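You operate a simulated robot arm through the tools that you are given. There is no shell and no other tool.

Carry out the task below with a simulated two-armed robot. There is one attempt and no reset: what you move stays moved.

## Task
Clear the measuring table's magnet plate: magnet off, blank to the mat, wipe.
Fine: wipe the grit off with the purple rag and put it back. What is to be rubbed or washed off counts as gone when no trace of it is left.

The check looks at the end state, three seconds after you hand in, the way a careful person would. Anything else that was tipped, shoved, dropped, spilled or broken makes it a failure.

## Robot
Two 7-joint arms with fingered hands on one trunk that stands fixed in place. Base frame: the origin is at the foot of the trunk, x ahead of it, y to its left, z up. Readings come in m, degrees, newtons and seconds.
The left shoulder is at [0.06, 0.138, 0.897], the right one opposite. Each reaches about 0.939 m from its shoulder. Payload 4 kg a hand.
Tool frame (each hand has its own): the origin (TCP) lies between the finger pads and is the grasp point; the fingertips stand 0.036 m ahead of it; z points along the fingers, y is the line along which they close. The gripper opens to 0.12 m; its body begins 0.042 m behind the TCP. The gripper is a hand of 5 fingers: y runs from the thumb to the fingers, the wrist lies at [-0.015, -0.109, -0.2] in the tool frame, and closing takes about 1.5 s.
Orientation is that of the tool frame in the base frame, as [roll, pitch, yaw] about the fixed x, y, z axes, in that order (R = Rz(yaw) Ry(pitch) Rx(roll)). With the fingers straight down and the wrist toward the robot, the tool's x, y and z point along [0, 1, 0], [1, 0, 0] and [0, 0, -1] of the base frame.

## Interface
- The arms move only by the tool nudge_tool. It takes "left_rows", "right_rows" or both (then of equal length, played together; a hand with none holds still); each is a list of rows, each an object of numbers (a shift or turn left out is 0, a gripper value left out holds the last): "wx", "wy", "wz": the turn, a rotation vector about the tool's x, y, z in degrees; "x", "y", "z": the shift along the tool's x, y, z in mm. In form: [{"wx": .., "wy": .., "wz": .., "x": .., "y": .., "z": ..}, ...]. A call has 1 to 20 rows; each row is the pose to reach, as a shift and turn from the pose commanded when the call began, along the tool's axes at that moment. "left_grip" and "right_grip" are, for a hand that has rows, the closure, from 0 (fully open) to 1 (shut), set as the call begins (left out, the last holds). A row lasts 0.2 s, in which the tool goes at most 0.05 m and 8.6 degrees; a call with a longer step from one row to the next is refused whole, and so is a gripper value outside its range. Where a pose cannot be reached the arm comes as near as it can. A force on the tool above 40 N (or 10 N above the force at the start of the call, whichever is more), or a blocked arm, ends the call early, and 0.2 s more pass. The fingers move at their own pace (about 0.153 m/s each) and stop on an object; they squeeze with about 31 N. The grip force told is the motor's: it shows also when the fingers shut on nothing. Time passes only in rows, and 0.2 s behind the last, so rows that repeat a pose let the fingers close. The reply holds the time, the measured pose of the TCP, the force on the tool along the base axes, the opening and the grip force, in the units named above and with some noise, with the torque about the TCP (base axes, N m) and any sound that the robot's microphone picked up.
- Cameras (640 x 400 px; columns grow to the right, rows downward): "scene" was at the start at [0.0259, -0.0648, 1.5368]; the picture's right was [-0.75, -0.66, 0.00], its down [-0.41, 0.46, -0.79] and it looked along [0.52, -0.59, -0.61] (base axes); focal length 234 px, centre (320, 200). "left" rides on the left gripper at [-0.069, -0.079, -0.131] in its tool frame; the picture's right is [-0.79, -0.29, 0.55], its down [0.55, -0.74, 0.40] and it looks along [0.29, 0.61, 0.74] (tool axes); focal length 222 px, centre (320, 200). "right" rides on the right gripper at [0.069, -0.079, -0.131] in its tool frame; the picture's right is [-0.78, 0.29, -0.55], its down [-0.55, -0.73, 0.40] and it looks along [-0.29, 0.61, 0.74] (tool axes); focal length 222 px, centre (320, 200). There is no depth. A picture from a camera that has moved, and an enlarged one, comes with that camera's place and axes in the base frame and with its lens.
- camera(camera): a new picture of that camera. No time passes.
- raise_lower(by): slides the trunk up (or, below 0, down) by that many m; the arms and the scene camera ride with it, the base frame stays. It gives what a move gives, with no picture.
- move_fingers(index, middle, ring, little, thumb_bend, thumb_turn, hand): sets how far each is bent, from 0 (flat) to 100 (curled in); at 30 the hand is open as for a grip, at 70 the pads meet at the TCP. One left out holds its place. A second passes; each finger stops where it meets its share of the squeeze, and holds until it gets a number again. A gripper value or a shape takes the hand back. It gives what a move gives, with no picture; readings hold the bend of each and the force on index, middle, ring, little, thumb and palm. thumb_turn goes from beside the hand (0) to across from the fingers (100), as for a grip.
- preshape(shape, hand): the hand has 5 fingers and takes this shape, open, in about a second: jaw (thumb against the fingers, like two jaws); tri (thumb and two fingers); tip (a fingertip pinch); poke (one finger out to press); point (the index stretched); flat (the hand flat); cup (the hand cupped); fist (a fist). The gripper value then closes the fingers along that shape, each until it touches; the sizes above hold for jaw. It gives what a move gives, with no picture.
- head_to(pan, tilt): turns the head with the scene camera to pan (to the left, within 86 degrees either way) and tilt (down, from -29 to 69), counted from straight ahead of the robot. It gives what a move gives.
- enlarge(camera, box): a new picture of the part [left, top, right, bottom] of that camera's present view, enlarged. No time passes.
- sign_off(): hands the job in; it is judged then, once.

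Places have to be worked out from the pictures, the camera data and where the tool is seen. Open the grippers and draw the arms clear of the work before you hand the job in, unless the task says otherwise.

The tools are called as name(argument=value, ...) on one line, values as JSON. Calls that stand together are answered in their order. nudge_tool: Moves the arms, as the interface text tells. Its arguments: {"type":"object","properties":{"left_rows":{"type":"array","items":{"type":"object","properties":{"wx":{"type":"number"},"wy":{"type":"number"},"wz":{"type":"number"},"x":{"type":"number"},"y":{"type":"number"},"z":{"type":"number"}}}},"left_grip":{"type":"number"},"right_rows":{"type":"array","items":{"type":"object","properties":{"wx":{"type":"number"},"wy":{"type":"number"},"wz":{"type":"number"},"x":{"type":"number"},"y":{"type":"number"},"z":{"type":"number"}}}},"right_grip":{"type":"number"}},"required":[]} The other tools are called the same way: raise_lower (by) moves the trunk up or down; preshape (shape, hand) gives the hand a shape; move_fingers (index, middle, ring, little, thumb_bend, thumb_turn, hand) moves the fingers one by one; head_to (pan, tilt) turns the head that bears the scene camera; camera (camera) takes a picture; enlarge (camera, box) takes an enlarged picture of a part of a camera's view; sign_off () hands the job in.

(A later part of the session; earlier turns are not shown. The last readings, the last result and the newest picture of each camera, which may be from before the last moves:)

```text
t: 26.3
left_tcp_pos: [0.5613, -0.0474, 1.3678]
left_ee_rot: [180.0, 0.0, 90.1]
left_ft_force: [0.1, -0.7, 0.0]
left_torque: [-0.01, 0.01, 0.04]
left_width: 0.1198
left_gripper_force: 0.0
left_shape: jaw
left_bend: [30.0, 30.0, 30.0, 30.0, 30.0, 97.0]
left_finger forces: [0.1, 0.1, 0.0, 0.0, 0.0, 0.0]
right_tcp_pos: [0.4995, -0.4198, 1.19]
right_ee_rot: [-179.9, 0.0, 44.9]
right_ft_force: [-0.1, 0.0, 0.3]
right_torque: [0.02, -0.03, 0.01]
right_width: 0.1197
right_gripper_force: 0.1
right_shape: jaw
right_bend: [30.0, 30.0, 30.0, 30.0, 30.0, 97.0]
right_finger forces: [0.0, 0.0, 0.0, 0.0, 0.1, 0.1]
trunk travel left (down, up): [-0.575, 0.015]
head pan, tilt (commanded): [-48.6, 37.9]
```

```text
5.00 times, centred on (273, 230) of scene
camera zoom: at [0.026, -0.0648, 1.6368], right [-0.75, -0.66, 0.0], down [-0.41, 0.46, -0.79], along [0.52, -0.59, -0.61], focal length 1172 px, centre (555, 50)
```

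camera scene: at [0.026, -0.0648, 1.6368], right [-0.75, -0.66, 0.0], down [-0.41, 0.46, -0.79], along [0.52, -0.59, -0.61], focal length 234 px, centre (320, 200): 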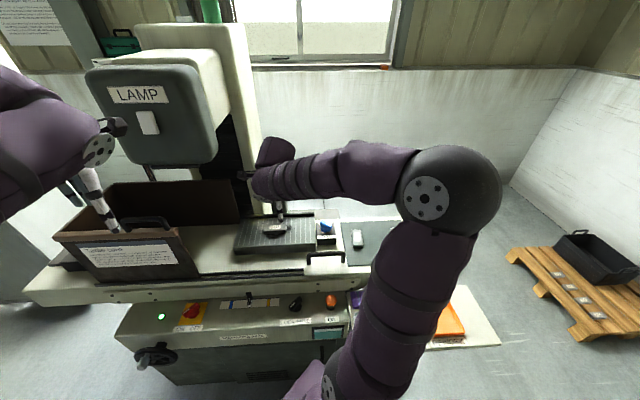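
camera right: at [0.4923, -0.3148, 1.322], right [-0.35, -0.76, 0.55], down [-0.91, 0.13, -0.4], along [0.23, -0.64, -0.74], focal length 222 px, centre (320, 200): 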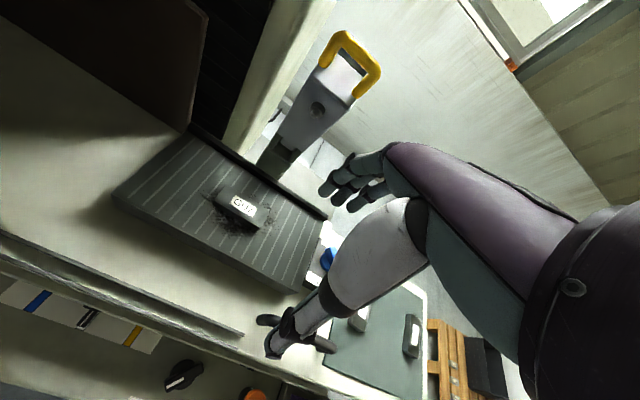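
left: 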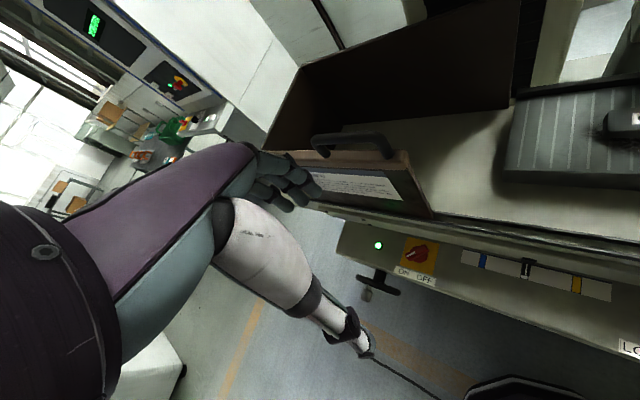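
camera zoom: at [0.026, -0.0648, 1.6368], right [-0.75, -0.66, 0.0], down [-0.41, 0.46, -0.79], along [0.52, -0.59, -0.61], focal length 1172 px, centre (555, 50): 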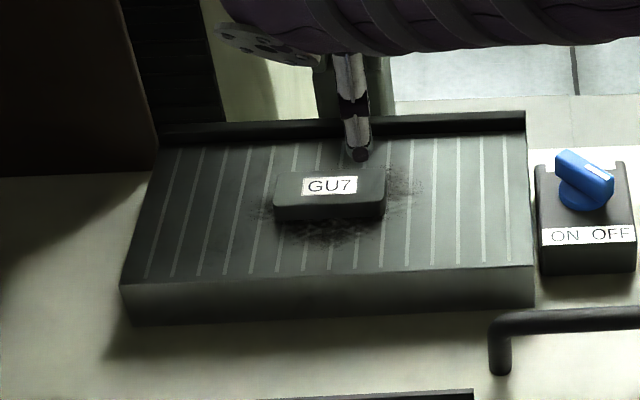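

The blank's top is at about [0.611, -0.455, 0.966]. A gauge with a yellow handle hangs behind the plate, so I check how close it comes to where my fingers would be.

enlarge(camera="right", box=[100, 20, 400, 300])

enlarge(camera="right", box=[190, 130, 310, 240])

enlarge(camera="left", box=[440, 0, 640, 200])

```text
1.43 times, centred on (250, 160) of right
camera zoom: at [0.4923, -0.3148, 1.322], right [-0.35, -0.76, 0.55], down [-0.91, 0.13, -0.4], along [0.23, -0.64, -0.74], focal length 317 px, centre (420, 257)
```

zoom: 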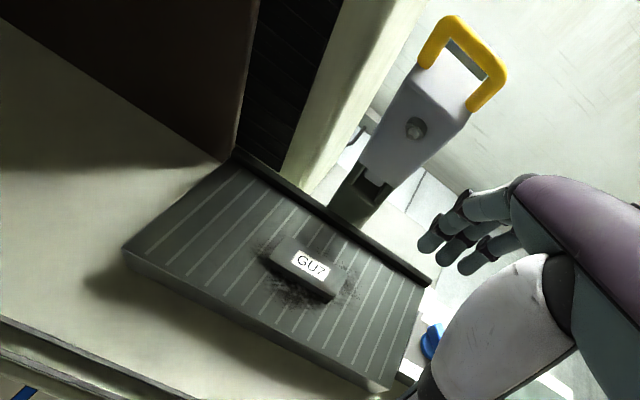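

```text
3.64 times, centred on (250, 185) of right
camera zoom: at [0.4923, -0.3148, 1.322], right [-0.35, -0.76, 0.55], down [-0.91, 0.13, -0.4], along [0.23, -0.64, -0.74], focal length 808 px, centre (574, 254)
```

zoom: 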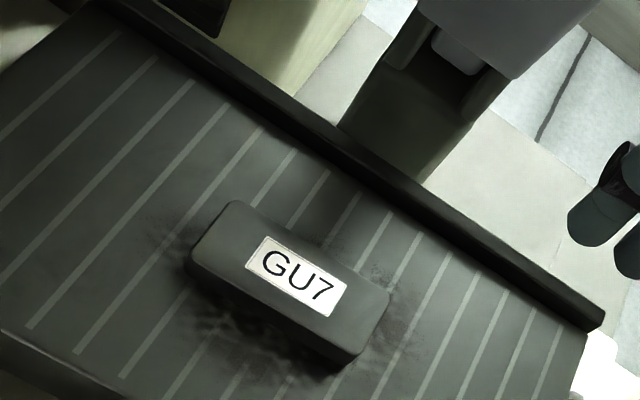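

```text
2.00 times, centred on (540, 100) of left
camera zoom: at [0.4814, -0.1162, 1.4988], right [-0.29, -0.79, -0.55], down [-0.74, 0.55, -0.4], along [0.61, 0.29, -0.74], focal length 444 px, centre (-120, 400)
```

zoom: 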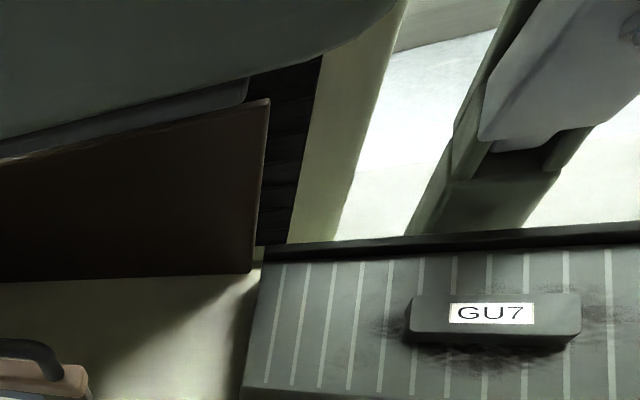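

The gauge's body stands at b ≥ 0.86 behind the plate, with 5 cm or more to spare, and left, right and scene views agree on the blank at [0.613, -0.4555]. I close the jaw to about 8 cm, go down in front, then forward over the blank.

nudge_tool(right_rows=[{"z": 40}, {"z": 80}, {"z": 115}, {"x": 12, "y": 25, "z": 120}, {"x": 25, "y": 50, "z": 120}, {"x": 40, "y": 75, "z": 120}, {"x": 55, "y": 95, "z": 120}, {"x": 55, "y": 105, "z": 120}, {"x": 55, "y": 105, "z": 120}], right_grip=0.33)

camera(camera="right")

enlarge(camera="scene", box=[225, 190, 321, 270])

enlarge(camera="left", box=[440, 0, 640, 200])

```text
t: 28.3
left_tcp_pos: [0.5617, -0.046, 1.3684]
left_ee_rot: [-180.0, 0.1, 90.1]
left_ft_force: [0.1, 0.1, -0.5]
left_torque: [0.04, 0.04, -0.01]
left_width: 0.1196
left_gripper_force: 0.1
left_shape: jaw
left_bend: [30.0, 30.0, 30.0, 30.0, 30.0, 97.0]
left_finger forces: [0.0, 0.0, 0.0, 0.1, 0.0, 0.0]
right_tcp_pos: [0.6129, -0.4552, 1.0695]
right_ee_rot: [-179.9, 0.0, 45.0]
right_ft_force: [-0.2, 0.2, -0.2]
right_torque: [0.05, 0.0, -0.01]
right_width: 0.0805
right_gripper_force: 0.1
right_shape: jaw
right_bend: [36.0, 39.0, 38.0, 61.0, 43.0, 99.0]
right_finger forces: [0.0, 0.0, 0.1, 0.1, 0.0, 0.0]
trunk travel left (down, up): [-0.575, 0.015]
head pan, tilt (commanded): [-48.6, 37.9]
```

```text
taken
camera right: at [0.6063, -0.3504, 1.2017], right [-0.35, -0.76, 0.55], down [-0.91, 0.13, -0.4], along [0.23, -0.64, -0.74], focal length 222 px, centre (320, 200)
```

right: 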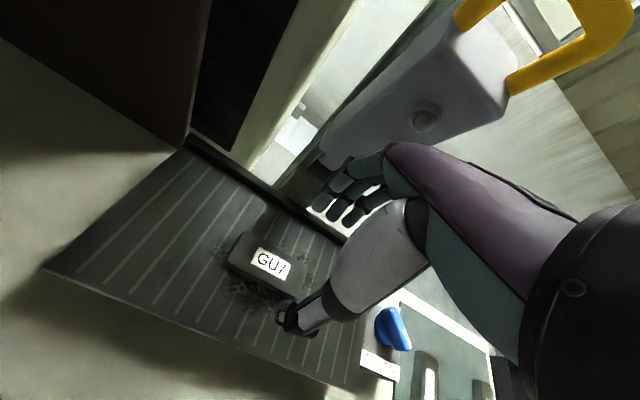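

```text
5.00 times, centred on (273, 230) of scene
camera zoom: at [0.026, -0.0647, 1.6368], right [-0.75, -0.66, 0.0], down [-0.41, 0.46, -0.79], along [0.52, -0.59, -0.61], focal length 1172 px, centre (555, 50)
```

zoom: 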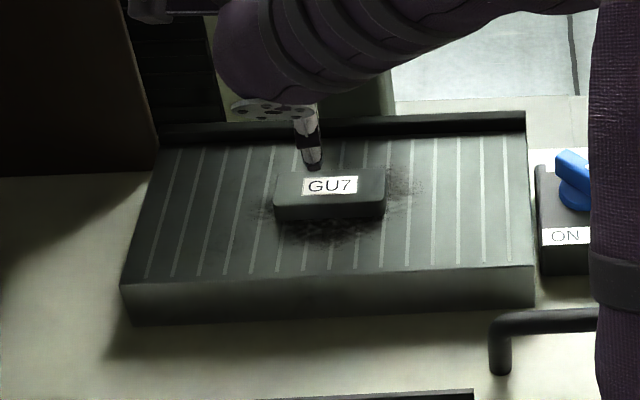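

```text
2.00 times, centred on (540, 100) of left
camera zoom: at [0.4815, -0.116, 1.4988], right [-0.29, -0.79, -0.55], down [-0.74, 0.55, -0.4], along [0.61, 0.29, -0.74], focal length 444 px, centre (-120, 400)
```

zoom: 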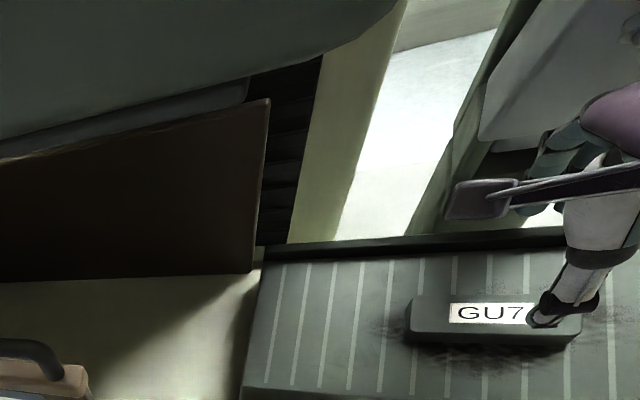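

The label sits within about 4 mm of where the TCP axis should meet it. I descend beside the blank to leave the fingertips slightly above the plate, then check.

nudge_tool(right_rows=[{"z": 20}, {"z": 40}, {"z": 55}, {"z": 65}, {"z": 73}, {"z": 73}])

enlarge(camera="right", box=[180, 130, 420, 330])

enlarge(camera="scene", box=[245, 195, 317, 255])

enlarge(camera="left", box=[540, 50, 640, 200])

```text
t: 29.7
left_tcp_pos: [0.5623, -0.0465, 1.368]
left_ee_rot: [-180.0, 0.0, 90.0]
left_ft_force: [0.3, -0.4, -0.5]
left_torque: [0.02, 0.03, 0.03]
left_width: 0.1197
left_gripper_force: 0.0
left_shape: jaw
left_bend: [30.0, 30.0, 30.0, 30.0, 30.0, 97.0]
left_finger forces: [0.0, 0.0, 0.1, 0.1, 0.0, 0.1]
right_tcp_pos: [0.6129, -0.4554, 0.998]
right_ee_rot: [-180.0, 0.0, 45.0]
right_ft_force: [0.6, -0.1, -0.4]
right_torque: [0.0, 0.0, -0.02]
right_width: 0.0808
right_gripper_force: 0.1
right_shape: jaw
right_bend: [36.0, 39.0, 38.0, 61.0, 43.0, 99.0]
right_finger forces: [0.0, 0.1, 0.0, 0.0, 0.1, 0.0]
trunk travel left (down, up): [-0.575, 0.015]
head pan, tilt (commanded): [-48.6, 37.9]
```

```text
2.00 times, centred on (300, 230) of right
camera zoom: at [0.6048, -0.3506, 1.1291], right [-0.35, -0.76, 0.55], down [-0.91, 0.13, -0.4], along [0.23, -0.64, -0.74], focal length 444 px, centre (360, 140)
```

zoom: 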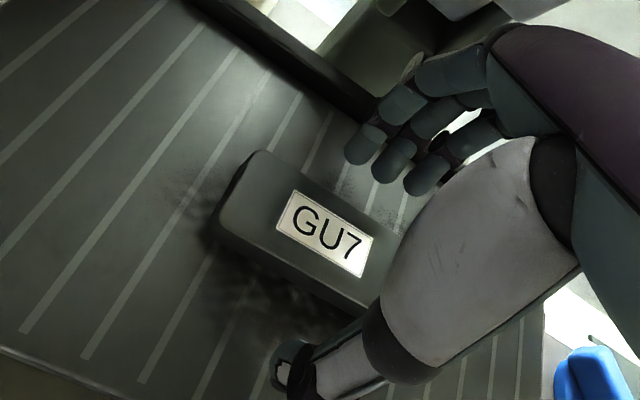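

```text
6.67 times, centred on (281, 225) of scene
camera zoom: at [0.0259, -0.0648, 1.6368], right [-0.75, -0.66, 0.0], down [-0.41, 0.46, -0.79], along [0.52, -0.59, -0.61], focal length 1563 px, centre (580, 33)
```

zoom: 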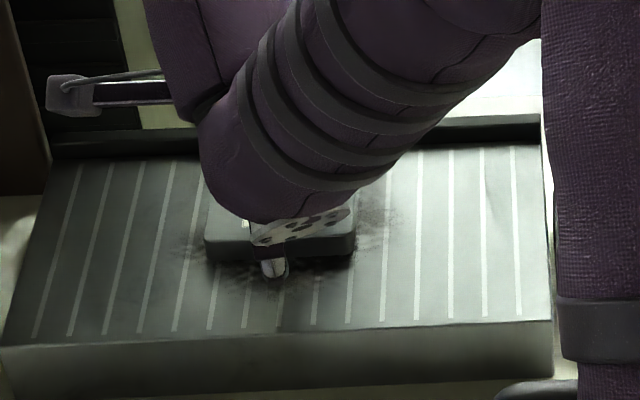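

```text
2.67 times, centred on (590, 125) of left
camera zoom: at [0.4813, -0.1161, 1.4989], right [-0.29, -0.79, -0.55], down [-0.74, 0.55, -0.4], along [0.61, 0.29, -0.74], focal length 592 px, centre (-400, 400)
```

zoom: 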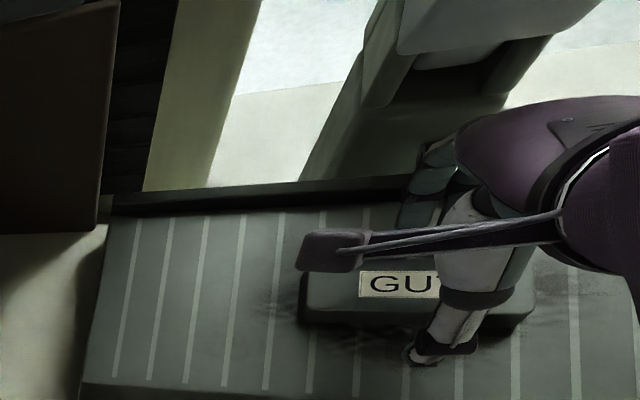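

The blank centre looks about 4 mm further along tool x and y than my TCP. I correct that and lower 4 mm, watching the contact force.

nudge_tool(right_rows=[{"x": 4, "y": 3, "z": 0}, {"x": 4, "y": 3, "z": 2}, {"x": 4, "y": 3, "z": 4}, {"x": 4, "y": 3, "z": 4}])

enlarge(camera="right", box=[180, 130, 420, 330])

```text
t: 30.7
left_tcp_pos: [0.5619, -0.0468, 1.367]
left_ee_rot: [-179.9, 0.0, 90.0]
left_ft_force: [0.0, -0.8, 0.1]
left_torque: [-0.04, 0.01, 0.01]
left_width: 0.12
left_gripper_force: 0.0
left_shape: jaw
left_bend: [30.0, 30.0, 30.0, 30.0, 30.0, 97.0]
left_finger forces: [0.0, 0.1, 0.0, 0.0, 0.1, 0.1]
right_tcp_pos: [0.6174, -0.454, 0.9945]
right_ee_rot: [-179.9, 0.0, 44.9]
right_ft_force: [0.3, -0.2, -0.9]
right_torque: [0.02, 0.0, 0.02]
right_width: 0.0806
right_gripper_force: 0.2
right_shape: jaw
right_bend: [36.0, 39.0, 38.0, 61.0, 43.0, 99.0]
right_finger forces: [0.1, 0.1, 0.0, 0.1, 0.0, 0.0]
trunk travel left (down, up): [-0.575, 0.015]
head pan, tilt (commanded): [-48.6, 37.9]
```

```text
2.00 times, centred on (300, 230) of right
camera zoom: at [0.6102, -0.3497, 1.125], right [-0.35, -0.76, 0.55], down [-0.91, 0.13, -0.4], along [0.23, -0.64, -0.74], focal length 444 px, centre (360, 140)
```

zoom: 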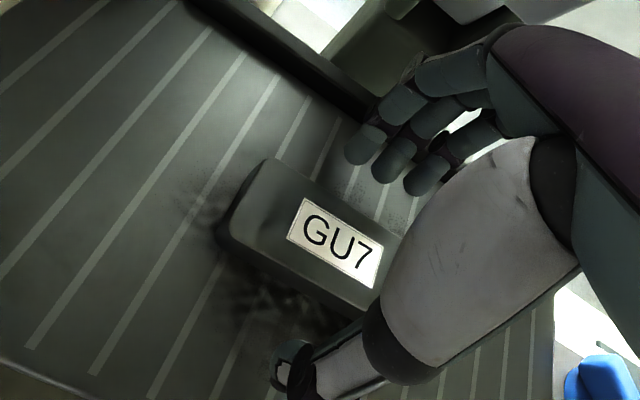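

The label now sits right under the TCP. I lower 3 mm more, then close the jaw on the blank's two long sides.

nudge_tool(right_rows=[{"z": 1.5}, {"z": 3}, {"z": 3}])

nudge_tool(right_rows=[{"z": 0}, {"z": 0}, {"z": 0}, {"z": 0}, {"z": 0}, {"z": 0}, {"z": 0}], right_grip=1.0)

enlarge(camera="right", box=[180, 130, 420, 330])

enlarge(camera="scene", box=[245, 195, 317, 255])

```text
t: 31.5
left_tcp_pos: [0.5612, -0.0469, 1.3675]
left_ee_rot: [180.0, 0.0, 90.0]
left_ft_force: [0.8, -0.4, 0.2]
left_torque: [-0.02, 0.01, 0.01]
left_width: 0.12
left_gripper_force: 0.1
left_shape: jaw
left_bend: [30.0, 30.0, 30.0, 30.0, 30.0, 97.0]
left_finger forces: [0.1, 0.0, 0.0, 0.0, 0.0, 0.0]
right_tcp_pos: [0.6174, -0.4542, 0.9912]
right_ee_rot: [180.0, -0.1, 45.0]
right_ft_force: [0.2, 0.2, -0.6]
right_torque: [-0.02, -0.03, 0.0]
right_width: 0.0809
right_gripper_force: 0.1
right_shape: jaw
right_bend: [36.0, 39.0, 38.0, 61.0, 43.0, 99.0]
right_finger forces: [0.1, 0.0, 0.0, 0.0, 0.0, 0.1]
trunk travel left (down, up): [-0.575, 0.015]
head pan, tilt (commanded): [-48.6, 37.9]
```

```text
t: 33.1
left_tcp_pos: [0.5615, -0.0463, 1.3668]
left_ee_rot: [179.9, 0.1, 90.0]
left_ft_force: [0.3, -0.5, 0.4]
left_torque: [0.03, 0.0, 0.01]
left_width: 0.1196
left_gripper_force: 0.1
left_shape: jaw
left_bend: [30.0, 30.0, 30.0, 30.0, 30.0, 97.0]
left_finger forces: [0.0, 0.1, 0.1, 0.0, 0.0, 0.1]
right_tcp_pos: [0.6173, -0.4544, 0.9923]
right_ee_rot: [180.0, 0.0, 45.0]
right_ft_force: [-0.6, 0.8, 0.5]
right_torque: [-0.03, 0.08, 0.01]
right_width: 0.0344
right_gripper_force: 31.0
right_shape: jaw
right_bend: [51.0, 54.0, 54.0, 71.0, 69.0, 100.0]
right_finger forces: [15.1, 8.0, 3.8, 0.0, 27.4, 0.1]
trunk travel left (down, up): [-0.575, 0.015]
head pan, tilt (commanded): [-48.6, 37.9]
```

```text
2.00 times, centred on (300, 230) of right
camera zoom: at [0.6101, -0.3493, 1.1222], right [-0.35, -0.76, 0.55], down [-0.91, 0.13, -0.4], along [0.23, -0.64, -0.74], focal length 444 px, centre (360, 140)
```

zoom: 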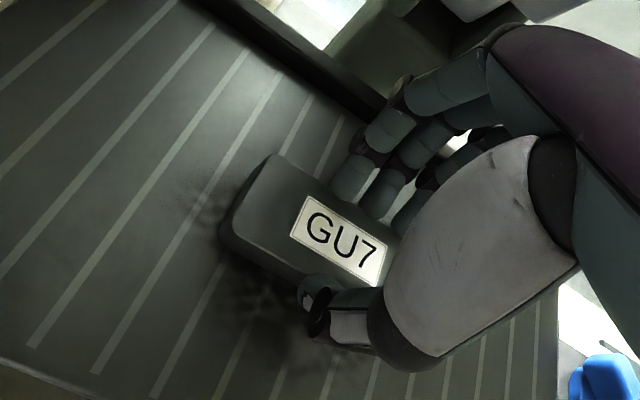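

```text
6.67 times, centred on (281, 225) of scene
camera zoom: at [0.0259, -0.0647, 1.6368], right [-0.75, -0.66, 0.0], down [-0.41, 0.46, -0.79], along [0.52, -0.59, -0.61], focal length 1563 px, centre (580, 33)
```

zoom: 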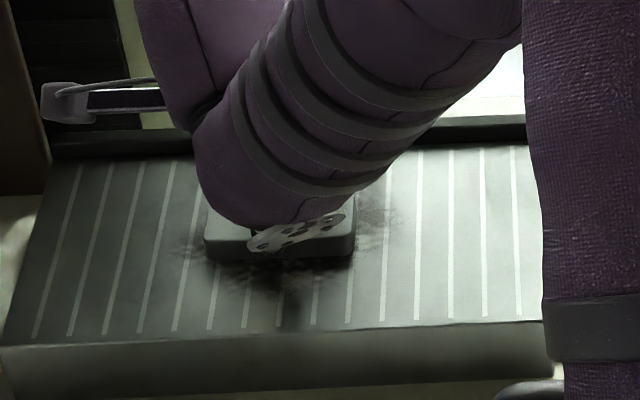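

The blank is held, with thumb 27 N against three fingers. I lift it slowly 40 mm and check that it comes along level.

nudge_tool(right_rows=[{"z": -4}, {"z": -10}, {"z": -20}, {"z": -30}, {"z": -40}, {"z": -40}])

camera(camera="right")

enlarge(camera="scene", box=[225, 175, 345, 275])

enlarge(camera="left", box=[540, 50, 640, 200])

```text
t: 34.5
left_tcp_pos: [0.5608, -0.0465, 1.3671]
left_ee_rot: [-180.0, 0.0, 89.9]
left_ft_force: [-0.7, 1.0, -0.2]
left_torque: [0.0, -0.01, -0.01]
left_width: 0.1198
left_gripper_force: 0.0
left_shape: jaw
left_bend: [30.0, 30.0, 30.0, 30.0, 30.0, 97.0]
left_finger forces: [0.1, 0.1, 0.0, 0.0, 0.1, 0.1]
right_tcp_pos: [0.6181, -0.4545, 1.0304]
right_ee_rot: [-179.9, 0.0, 45.0]
right_ft_force: [-0.7, 0.5, 0.5]
right_torque: [-0.01, -0.01, -0.02]
right_width: 0.0205
right_gripper_force: 31.1
right_shape: jaw
right_bend: [74.0, 60.0, 60.0, 71.0, 81.0, 100.0]
right_finger forces: [0.0, 0.0, 0.0, 0.0, 0.0, 0.1]
trunk travel left (down, up): [-0.575, 0.015]
head pan, tilt (commanded): [-48.6, 37.9]
```

```text
taken
camera right: at [0.6106, -0.3496, 1.1622], right [-0.35, -0.76, 0.55], down [-0.91, 0.13, -0.4], along [0.23, -0.64, -0.74], focal length 222 px, centre (320, 200)
```

right: 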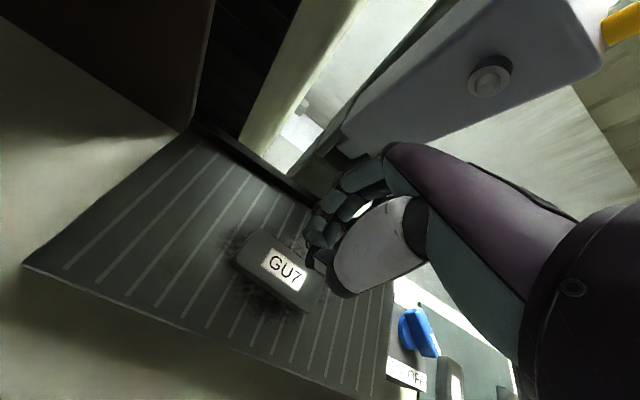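

```text
4.00 times, centred on (285, 225) of scene
camera zoom: at [0.0262, -0.0649, 1.6368], right [-0.75, -0.66, 0.0], down [-0.41, 0.46, -0.79], along [0.52, -0.59, -0.62], focal length 938 px, centre (460, 100)
```

zoom: 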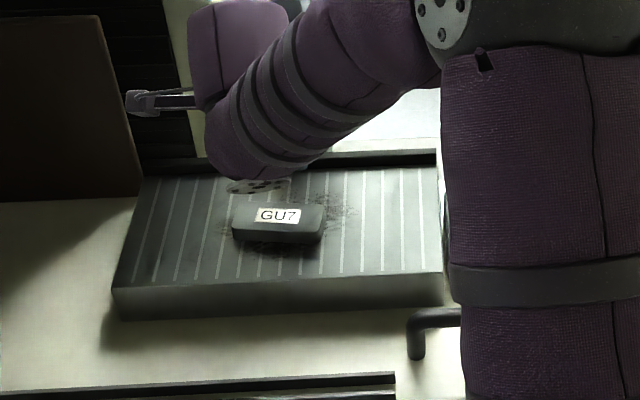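

```text
2.67 times, centred on (590, 125) of left
camera zoom: at [0.4816, -0.1163, 1.4987], right [-0.29, -0.78, -0.55], down [-0.74, 0.55, -0.4], along [0.61, 0.29, -0.74], focal length 592 px, centre (-400, 400)
```

zoom: 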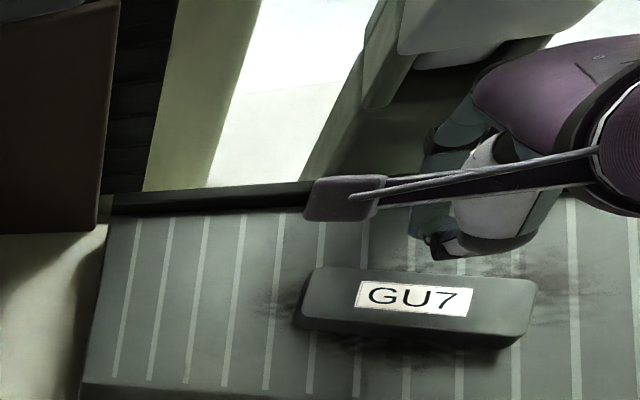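

The fingers slipped off: they held only the rounded top edge, and the blank stayed on the plate, turned slightly. I open again at this height and look at its new pose before gripping lower.

nudge_tool(right_rows=[{"z": -15}, {"z": -30}, {"z": -30}, {"z": -30}, {"z": -30}], right_grip=0.33)

enlarge(camera="right", box=[180, 180, 360, 330])

enlarge(camera="scene", box=[250, 200, 310, 250])

enlarge(camera="left", box=[560, 80, 640, 190])

```text
t: 35.7
left_tcp_pos: [0.5625, -0.0476, 1.3675]
left_ee_rot: [180.0, -0.1, 89.9]
left_ft_force: [0.6, -0.3, -1.1]
left_torque: [-0.03, -0.02, 0.01]
left_width: 0.1198
left_gripper_force: 0.0
left_shape: jaw
left_bend: [30.0, 30.0, 30.0, 30.0, 30.0, 97.0]
left_finger forces: [0.0, 0.1, 0.0, 0.1, 0.0, 0.1]
right_tcp_pos: [0.6172, -0.4543, 1.0615]
right_ee_rot: [180.0, 0.0, 45.0]
right_ft_force: [0.3, 0.1, 0.8]
right_torque: [0.03, -0.02, 0.0]
right_width: 0.0802
right_gripper_force: 0.0
right_shape: jaw
right_bend: [36.0, 39.0, 38.0, 61.0, 43.0, 100.0]
right_finger forces: [0.0, 0.0, 0.0, 0.1, 0.0, 0.0]
trunk travel left (down, up): [-0.575, 0.015]
head pan, tilt (commanded): [-48.6, 37.9]
```

```text
2.67 times, centred on (270, 255) of right
camera zoom: at [0.6103, -0.3498, 1.1923], right [-0.35, -0.76, 0.55], down [-0.91, 0.13, -0.4], along [0.23, -0.64, -0.74], focal length 592 px, centre (453, 53)
```

zoom: 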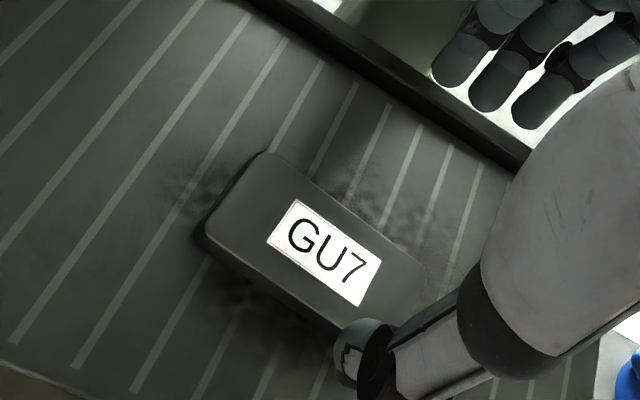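

```text
8.00 times, centred on (280, 225) of scene
camera zoom: at [0.0261, -0.0649, 1.6368], right [-0.75, -0.66, 0.0], down [-0.41, 0.46, -0.79], along [0.52, -0.59, -0.61], focal length 1876 px, centre (640, 0)
```

zoom: 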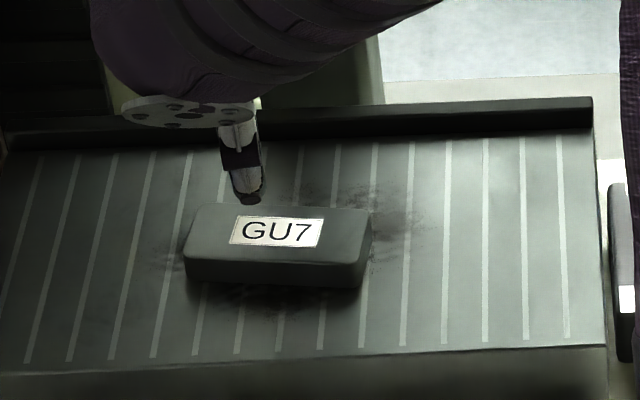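

```text
3.64 times, centred on (600, 135) of left
camera zoom: at [0.4815, -0.1162, 1.4988], right [-0.29, -0.78, -0.55], down [-0.74, 0.55, -0.4], along [0.61, 0.29, -0.74], focal length 808 px, centre (-698, 436)
```

zoom: 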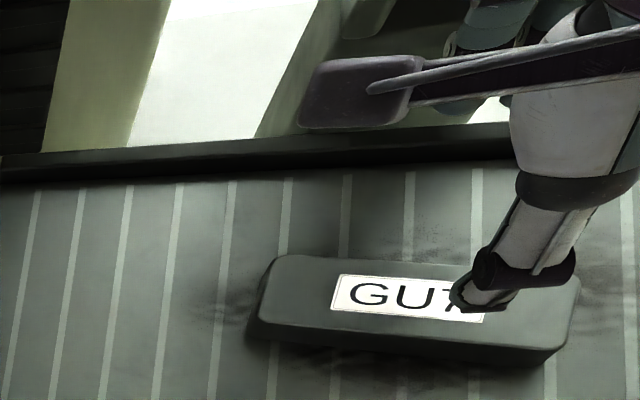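

The blank now lies at about [0.609, -0.4505] with its top near z 0.962, turned about 6.5° clockwise seen from above. I realign the hand over it and descend deeper this time, first to the earlier height.

nudge_tool(right_rows=[{"wz": 3, "x": -3, "y": -8, "z": 0}, {"wz": 6.5, "x": -3, "y": -8.5, "z": 15}, {"wz": 6.5, "x": -3, "y": -8.5, "z": 35}, {"wz": 6.5, "x": -3, "y": -8.5, "z": 52}, {"wz": 6.5, "x": -3, "y": -8.5, "z": 65}, {"wz": 6.5, "x": -3, "y": -8.5, "z": 70}, {"wz": 6.5, "x": -3, "y": -8.5, "z": 70}])

enlarge(camera="right", box=[180, 130, 420, 330])

enlarge(camera="left", box=[560, 80, 640, 190])

```text
t: 37.3
left_tcp_pos: [0.5618, -0.0469, 1.3667]
left_ee_rot: [180.0, 0.0, 90.0]
left_ft_force: [0.3, -0.3, 0.0]
left_torque: [-0.02, -0.01, 0.01]
left_width: 0.1199
left_gripper_force: 0.2
left_shape: jaw
left_bend: [30.0, 30.0, 30.0, 30.0, 30.0, 97.0]
left_finger forces: [0.1, 0.0, 0.0, 0.0, 0.0, 0.1]
right_tcp_pos: [0.6103, -0.4494, 0.9905]
right_ee_rot: [180.0, 0.1, 38.4]
right_ft_force: [0.0, -0.4, 0.0]
right_torque: [-0.01, 0.0, -0.03]
right_width: 0.0803
right_gripper_force: 0.1
right_shape: jaw
right_bend: [36.0, 39.0, 38.0, 61.0, 43.0, 100.0]
right_finger forces: [0.1, 0.0, 0.0, 0.0, 0.0, 0.0]
trunk travel left (down, up): [-0.575, 0.015]
head pan, tilt (commanded): [-48.6, 37.9]
```

```text
2.00 times, centred on (300, 230) of right
camera zoom: at [0.6138, -0.345, 1.1217], right [-0.43, -0.72, 0.55], down [-0.89, 0.23, -0.4], along [0.16, -0.66, -0.74], focal length 444 px, centre (360, 140)
```

zoom: 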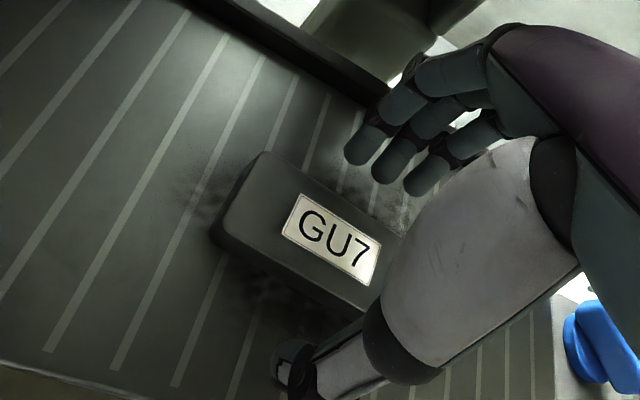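

```text
3.64 times, centred on (600, 135) of left
camera zoom: at [0.4814, -0.1162, 1.4988], right [-0.29, -0.79, -0.55], down [-0.74, 0.55, -0.4], along [0.61, 0.29, -0.74], focal length 808 px, centre (-698, 436)
```

zoom: 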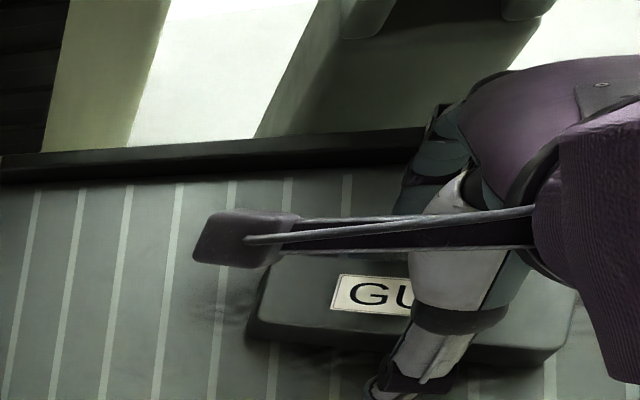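

The label lines up with the TCP again. I lower in small steps to find the lowest free height.

nudge_tool(right_rows=[{"z": 1}, {"z": 2}, {"z": 3}, {"z": 4}, {"z": 4}])

nudge_tool(right_rows=[{"z": 1}, {"z": 2}, {"z": 3}, {"z": 4}, {"z": 4}])

```text
t: 38.5
left_tcp_pos: [0.5616, -0.0472, 1.3679]
left_ee_rot: [-180.0, 0.1, 90.0]
left_ft_force: [-0.2, 0.2, 0.1]
left_torque: [-0.04, 0.01, -0.03]
left_width: 0.1197
left_gripper_force: 0.2
left_shape: jaw
left_bend: [30.0, 30.0, 30.0, 30.0, 30.0, 97.0]
left_finger forces: [0.0, 0.0, 0.0, 0.0, 0.0, 0.0]
right_tcp_pos: [0.6097, -0.4498, 0.9881]
right_ee_rot: [180.0, 0.0, 38.4]
right_ft_force: [-0.2, -0.5, 0.0]
right_torque: [0.01, -0.03, 0.02]
right_width: 0.0804
right_gripper_force: 0.0
right_shape: jaw
right_bend: [36.0, 39.0, 38.0, 61.0, 43.0, 100.0]
right_finger forces: [0.1, 0.1, 0.1, 0.1, 0.1, 0.0]
trunk travel left (down, up): [-0.575, 0.015]
head pan, tilt (commanded): [-48.6, 37.9]
```

```text
t: 39.7
left_tcp_pos: [0.5615, -0.0462, 1.3673]
left_ee_rot: [-180.0, 0.0, 90.0]
left_ft_force: [0.7, 0.1, 1.1]
left_torque: [0.02, 0.01, -0.01]
left_width: 0.1196
left_gripper_force: 0.0
left_shape: jaw
left_bend: [30.0, 30.0, 30.0, 30.0, 30.0, 97.0]
left_finger forces: [0.0, 0.0, 0.0, 0.1, 0.0, 0.0]
right_tcp_pos: [0.6094, -0.4509, 0.9828]
right_ee_rot: [180.0, 0.0, 38.5]
right_ft_force: [-0.8, 0.1, 0.7]
right_torque: [-0.01, 0.0, 0.02]
right_width: 0.08
right_gripper_force: 0.0
right_shape: jaw
right_bend: [36.0, 39.0, 38.0, 61.0, 43.0, 100.0]
right_finger forces: [0.0, 0.1, 0.0, 0.0, 0.1, 0.0]
trunk travel left (down, up): [-0.575, 0.015]
head pan, tilt (commanded): [-48.6, 37.9]
```

There is still no contact at TCP z 0.983. I probe 2 mm lower and look at the fingertips against the plate.

nudge_tool(right_rows=[{"z": 1}, {"z": 2}, {"z": 2}])

enlarge(camera="right", box=[220, 150, 400, 300])

enlarge(camera="scene", box=[250, 200, 310, 250])

```text
t: 40.5
left_tcp_pos: [0.5619, -0.0452, 1.3668]
left_ee_rot: [-180.0, 0.1, 90.0]
left_ft_force: [-1.2, -0.3, 0.9]
left_torque: [0.0, -0.01, 0.02]
left_width: 0.1198
left_gripper_force: 0.1
left_shape: jaw
left_bend: [30.0, 30.0, 30.0, 30.0, 30.0, 97.0]
left_finger forces: [0.1, 0.1, 0.0, 0.0, 0.0, 0.0]
right_tcp_pos: [0.6091, -0.45, 0.9812]
right_ee_rot: [-180.0, 0.0, 38.5]
right_ft_force: [-0.6, 1.1, 2.9]
right_torque: [-0.09, -0.05, -0.04]
right_width: 0.08
right_gripper_force: 0.0
right_shape: jaw
right_bend: [36.0, 39.0, 38.0, 61.0, 43.0, 100.0]
right_finger forces: [1.6, 0.9, 0.1, 0.1, 0.0, 0.1]
trunk travel left (down, up): [-0.575, 0.015]
head pan, tilt (commanded): [-48.6, 37.9]
```

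```text
2.67 times, centred on (310, 225) of right
camera zoom: at [0.6137, -0.3451, 1.1126], right [-0.43, -0.72, 0.55], down [-0.89, 0.23, -0.4], along [0.16, -0.66, -0.74], focal length 592 px, centre (347, 133)
```

zoom: 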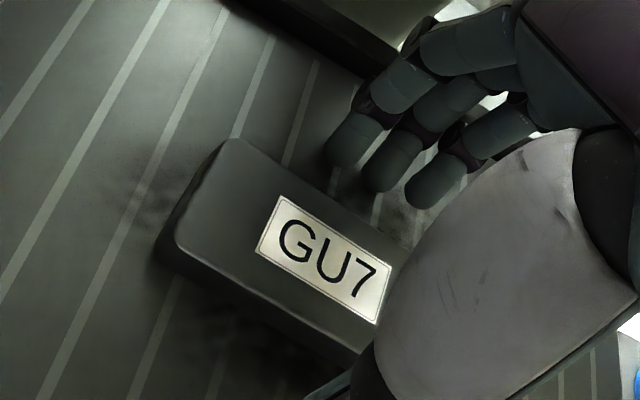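

```text
8.00 times, centred on (280, 225) of scene
camera zoom: at [0.0258, -0.0647, 1.6369], right [-0.75, -0.66, 0.0], down [-0.41, 0.46, -0.79], along [0.52, -0.59, -0.61], focal length 1876 px, centre (640, 0)
```

zoom: 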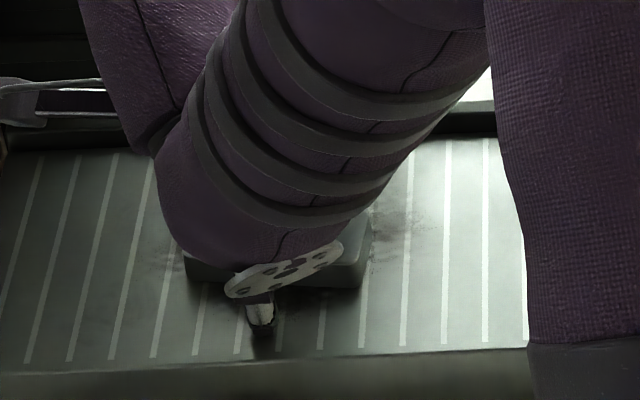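

Index and middle just touch the plate, so its top is near z 0.945. I rise 1.5 mm and close on the blank.

nudge_tool(right_rows=[{"z": -1.5}, {"z": -1.5}])

nudge_tool(right_rows=[{"z": 0}, {"z": 0}, {"z": 0}, {"z": 0}, {"z": 0}, {"z": 0}, {"z": 0}], right_grip=1.0)

enlarge(camera="right", box=[220, 150, 400, 300])

```text
t: 41.1
left_tcp_pos: [0.5615, -0.0472, 1.3671]
left_ee_rot: [-180.0, 0.1, 90.0]
left_ft_force: [-0.2, -0.3, 0.5]
left_torque: [-0.02, -0.02, 0.02]
left_width: 0.1196
left_gripper_force: 0.1
left_shape: jaw
left_bend: [30.0, 30.0, 30.0, 30.0, 30.0, 97.0]
left_finger forces: [0.0, 0.0, 0.0, 0.0, 0.0, 0.1]
right_tcp_pos: [0.6086, -0.4502, 0.9828]
right_ee_rot: [180.0, 0.0, 38.5]
right_ft_force: [0.2, 0.4, 0.6]
right_torque: [-0.03, -0.02, 0.02]
right_width: 0.0804
right_gripper_force: 0.0
right_shape: jaw
right_bend: [36.0, 39.0, 38.0, 61.0, 43.0, 100.0]
right_finger forces: [0.1, 0.0, 0.0, 0.1, 0.1, 0.0]
trunk travel left (down, up): [-0.575, 0.015]
head pan, tilt (commanded): [-48.6, 37.9]
```

```text
t: 42.7
left_tcp_pos: [0.5607, -0.0462, 1.3669]
left_ee_rot: [-180.0, 0.0, 90.0]
left_ft_force: [-0.6, 0.5, 1.2]
left_torque: [-0.02, 0.01, 0.03]
left_width: 0.1196
left_gripper_force: 0.1
left_shape: jaw
left_bend: [30.0, 30.0, 30.0, 30.0, 30.0, 97.0]
left_finger forces: [0.1, 0.0, 0.0, 0.0, 0.0, 0.0]
right_tcp_pos: [0.6091, -0.451, 0.983]
right_ee_rot: [179.9, 0.0, 38.5]
right_ft_force: [-1.0, 0.7, -0.3]
right_torque: [0.0, 0.01, 0.06]
right_width: 0.0341
right_gripper_force: 31.2
right_shape: jaw
right_bend: [52.0, 55.0, 55.0, 71.0, 68.0, 100.0]
right_finger forces: [15.5, 8.1, 3.5, 0.0, 27.8, 0.0]
trunk travel left (down, up): [-0.575, 0.015]
head pan, tilt (commanded): [-48.6, 37.9]
```

```text
2.67 times, centred on (310, 225) of right
camera zoom: at [0.6138, -0.3452, 1.1136], right [-0.43, -0.72, 0.55], down [-0.89, 0.23, -0.4], along [0.16, -0.66, -0.74], focal length 592 px, centre (347, 133)
```

zoom: 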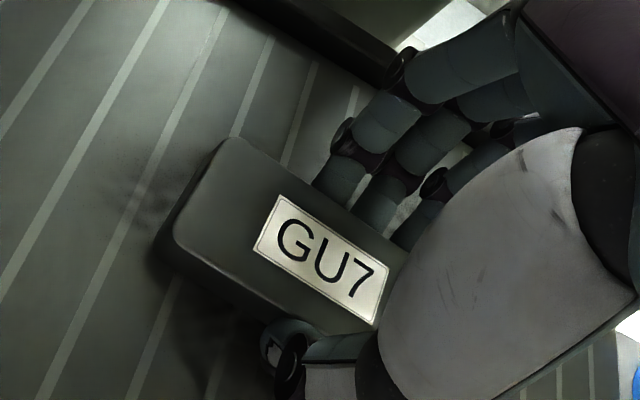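

The grip is now much deeper on the sides. I lift 6 mm very slowly and check the finger forces.

nudge_tool(right_rows=[{"z": -1}, {"z": -2}, {"z": -3}, {"z": -4}, {"z": -5}, {"z": -6}, {"z": -6}])

enlarge(camera="right", box=[220, 150, 400, 300])

enlarge(camera="left", box=[560, 80, 640, 190])

```text
t: 44.3
left_tcp_pos: [0.5618, -0.0466, 1.3678]
left_ee_rot: [-179.9, 0.0, 90.0]
left_ft_force: [0.1, -0.2, 0.4]
left_torque: [0.02, 0.01, 0.02]
left_width: 0.12
left_gripper_force: 0.1
left_shape: jaw
left_bend: [30.0, 30.0, 30.0, 30.0, 30.0, 97.0]
left_finger forces: [0.1, 0.0, 0.0, 0.0, 0.0, 0.0]
right_tcp_pos: [0.6095, -0.4498, 0.9891]
right_ee_rot: [180.0, 0.0, 38.5]
right_ft_force: [0.3, 0.0, -5.1]
right_torque: [0.0, 0.01, 0.03]
right_width: 0.034
right_gripper_force: 30.9
right_shape: jaw
right_bend: [52.0, 55.0, 55.0, 71.0, 68.0, 100.0]
right_finger forces: [16.2, 7.9, 3.6, 0.0, 27.7, 0.0]
trunk travel left (down, up): [-0.575, 0.015]
head pan, tilt (commanded): [-48.6, 37.9]
```

```text
2.67 times, centred on (310, 225) of right
camera zoom: at [0.6142, -0.3454, 1.1192], right [-0.43, -0.72, 0.55], down [-0.89, 0.23, -0.4], along [0.16, -0.66, -0.74], focal length 592 px, centre (347, 133)
```

zoom: 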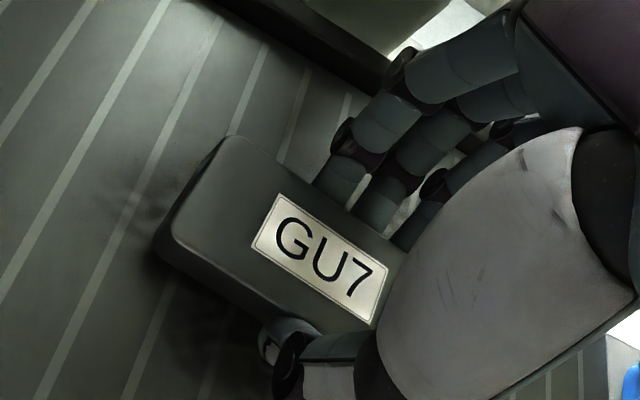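

```text
3.64 times, centred on (600, 135) of left
camera zoom: at [0.4819, -0.1165, 1.4986], right [-0.29, -0.78, -0.55], down [-0.74, 0.55, -0.4], along [0.61, 0.29, -0.74], focal length 808 px, centre (-698, 436)
```

zoom: 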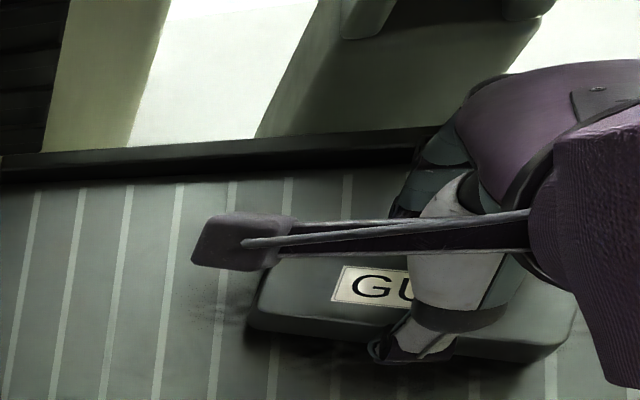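

The blank is lifted: the tool carries about 5 N and the label stays fixed in the hand. The mat's surface is near z 0.898, spanning r 0.167 to 0.449 and b 0.597 to 0.838 along and across the machine. I carry the blank over at height toward the free front-middle part of the mat.

nudge_tool(right_rows=[{"z": -15}, {"z": -35}, {"z": -55}, {"z": -75}, {"x": -25, "y": -3, "z": -80, "wz": -1}, {"x": -60, "y": -8, "z": -80, "wz": -2}, {"x": -98, "y": -13, "z": -80, "wz": -3}, {"x": -136, "y": -18, "z": -80, "wz": -4}, {"x": -174, "y": -23, "z": -80, "wz": -5}, {"x": -212, "y": -28, "z": -80, "wz": -6}, {"x": -250, "y": -33, "z": -80, "wz": -6.5}, {"x": -288, "y": -38, "z": -80, "wz": -6.5}, {"x": -326, "y": -43, "z": -80, "wz": -6.5}, {"x": -364, "y": -48, "z": -80, "wz": -6.5}, {"x": -400, "y": -52, "z": -80, "wz": -6.5}, {"x": -425, "y": -55, "z": -80, "wz": -6.5}, {"x": -432, "y": -56, "z": -80, "wz": -6.5}, {"x": -432, "y": -56, "z": -80, "wz": -6.5}])

camera(camera="right")

camera(camera="scene")

```text
t: 48.1
left_tcp_pos: [0.5604, -0.0481, 1.3674]
left_ee_rot: [-180.0, 0.0, 90.0]
left_ft_force: [-0.6, 0.5, 1.0]
left_torque: [0.0, 0.0, 0.0]
left_width: 0.1197
left_gripper_force: 0.1
left_shape: jaw
left_bend: [30.0, 30.0, 30.0, 30.0, 30.0, 97.0]
left_finger forces: [0.1, 0.0, 0.1, 0.0, 0.0, 0.1]
right_tcp_pos: [0.2371, -0.6767, 1.0686]
right_ee_rot: [180.0, 0.1, 45.0]
right_ft_force: [0.0, -0.7, -4.2]
right_torque: [-0.03, 0.02, -0.01]
right_width: 0.0339
right_gripper_force: 31.3
right_shape: jaw
right_bend: [52.0, 55.0, 55.0, 71.0, 68.0, 100.0]
right_finger forces: [16.2, 7.8, 3.5, 0.0, 27.5, 0.0]
trunk travel left (down, up): [-0.575, 0.015]
head pan, tilt (commanded): [-48.6, 37.9]
```

```text
taken
camera right: at [0.2295, -0.5708, 1.1995], right [-0.35, -0.76, 0.55], down [-0.91, 0.13, -0.4], along [0.23, -0.64, -0.74], focal length 222 px, centre (320, 200)
```

right: 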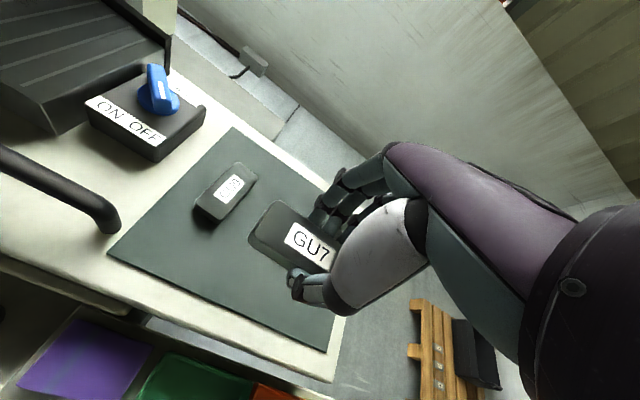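

```text
taken
camera scene: at [0.0261, -0.0654, 1.6368], right [-0.75, -0.66, 0.0], down [-0.41, 0.46, -0.79], along [0.52, -0.59, -0.62], focal length 234 px, centre (320, 200)
```

scene: 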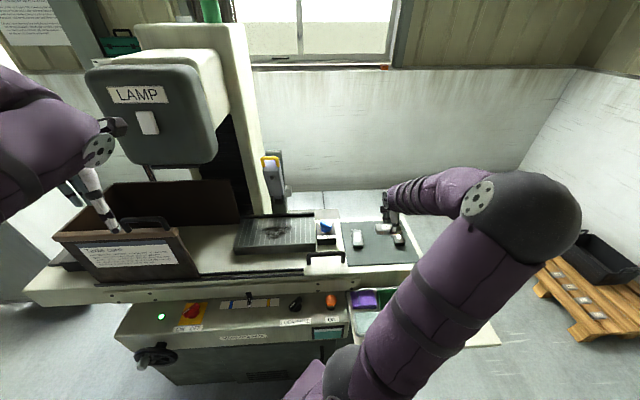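

The blank hangs level above the mat. I zoom in to check the landing spot between the other two blanks.

enlarge(camera="scene", box=[330, 200, 426, 280])

enlarge(camera="right", box=[100, 120, 420, 360])

```text
5.00 times, centred on (378, 240) of scene
camera zoom: at [0.0261, -0.0654, 1.6368], right [-0.75, -0.66, 0.0], down [-0.41, 0.46, -0.79], along [0.52, -0.59, -0.62], focal length 1172 px, centre (30, 0)
```

zoom: 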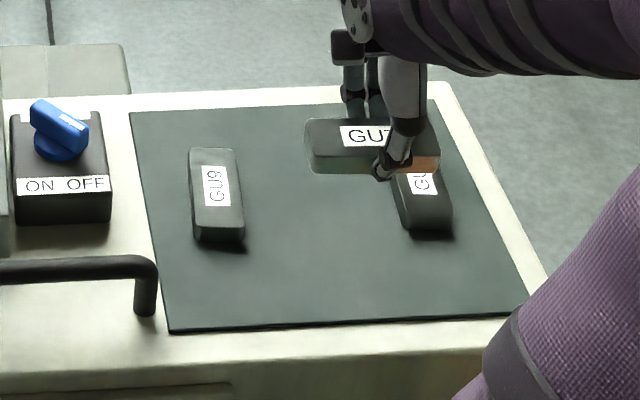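

```text
1.67 times, centred on (260, 240) of right
camera zoom: at [0.2295, -0.5708, 1.1995], right [-0.35, -0.76, 0.55], down [-0.91, 0.13, -0.4], along [0.23, -0.64, -0.74], focal length 370 px, centre (420, 133)
```

zoom: 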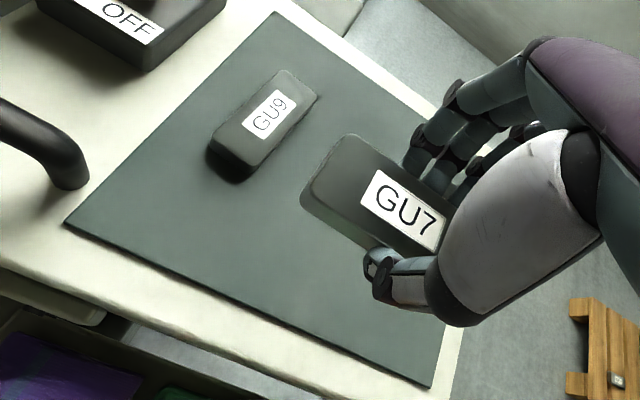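

Triangulating GU9 again confirms its top at z 0.916. I shift slightly toward the gap's middle (r 0.295, b 0.640) and lower until the blank's underside is about 1 cm above the mat.

nudge_tool(right_rows=[{"x": 8, "y": -3, "z": 20}, {"x": 16, "y": -6, "z": 45}, {"x": 16, "y": -6, "z": 70}, {"x": 16, "y": -6, "z": 95}, {"x": 16, "y": -6, "z": 112}, {"x": 16, "y": -6, "z": 122}, {"x": 16, "y": -6, "z": 122}])

enlarge(camera="scene", box=[330, 200, 426, 280])

enlarge(camera="right", box=[100, 120, 420, 360])

```text
t: 49.7
left_tcp_pos: [0.5624, -0.0471, 1.3669]
left_ee_rot: [-180.0, -0.1, 90.0]
left_ft_force: [0.8, 0.0, -0.1]
left_torque: [0.03, 0.01, -0.02]
left_width: 0.1194
left_gripper_force: 0.1
left_shape: jaw
left_bend: [30.0, 30.0, 30.0, 30.0, 30.0, 97.0]
left_finger forces: [0.0, 0.0, 0.0, 0.1, 0.1, 0.0]
right_tcp_pos: [0.2436, -0.6606, 0.9461]
right_ee_rot: [-180.0, 0.0, 44.9]
right_ft_force: [0.5, 0.1, -4.9]
right_torque: [0.01, 0.01, 0.01]
right_width: 0.0332
right_gripper_force: 31.6
right_shape: jaw
right_bend: [52.0, 55.0, 56.0, 71.0, 69.0, 100.0]
right_finger forces: [17.3, 7.8, 3.5, 0.1, 28.5, 0.0]
trunk travel left (down, up): [-0.575, 0.015]
head pan, tilt (commanded): [-48.6, 37.9]
```

```text
5.00 times, centred on (378, 240) of scene
camera zoom: at [0.0266, -0.0651, 1.6368], right [-0.75, -0.66, 0.0], down [-0.41, 0.46, -0.79], along [0.52, -0.59, -0.62], focal length 1172 px, centre (30, 0)
```

zoom: 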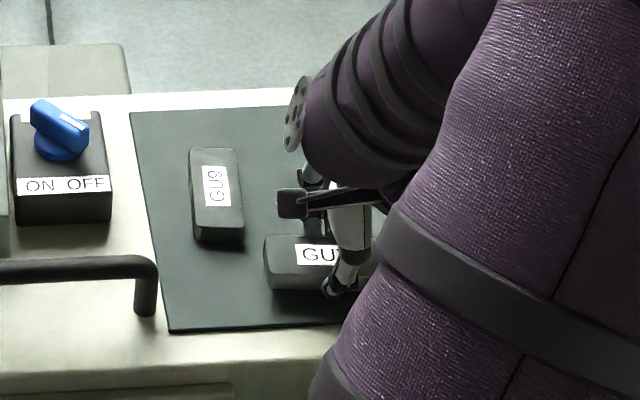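

```text
1.67 times, centred on (260, 240) of right
camera zoom: at [0.2369, -0.5558, 1.0775], right [-0.35, -0.76, 0.55], down [-0.91, 0.13, -0.4], along [0.23, -0.64, -0.74], focal length 370 px, centre (420, 133)
```

zoom: 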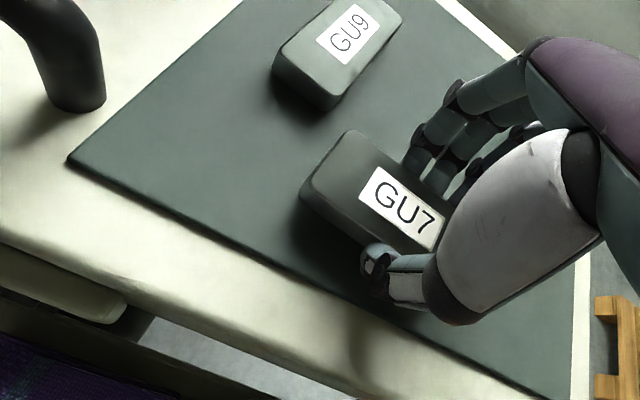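

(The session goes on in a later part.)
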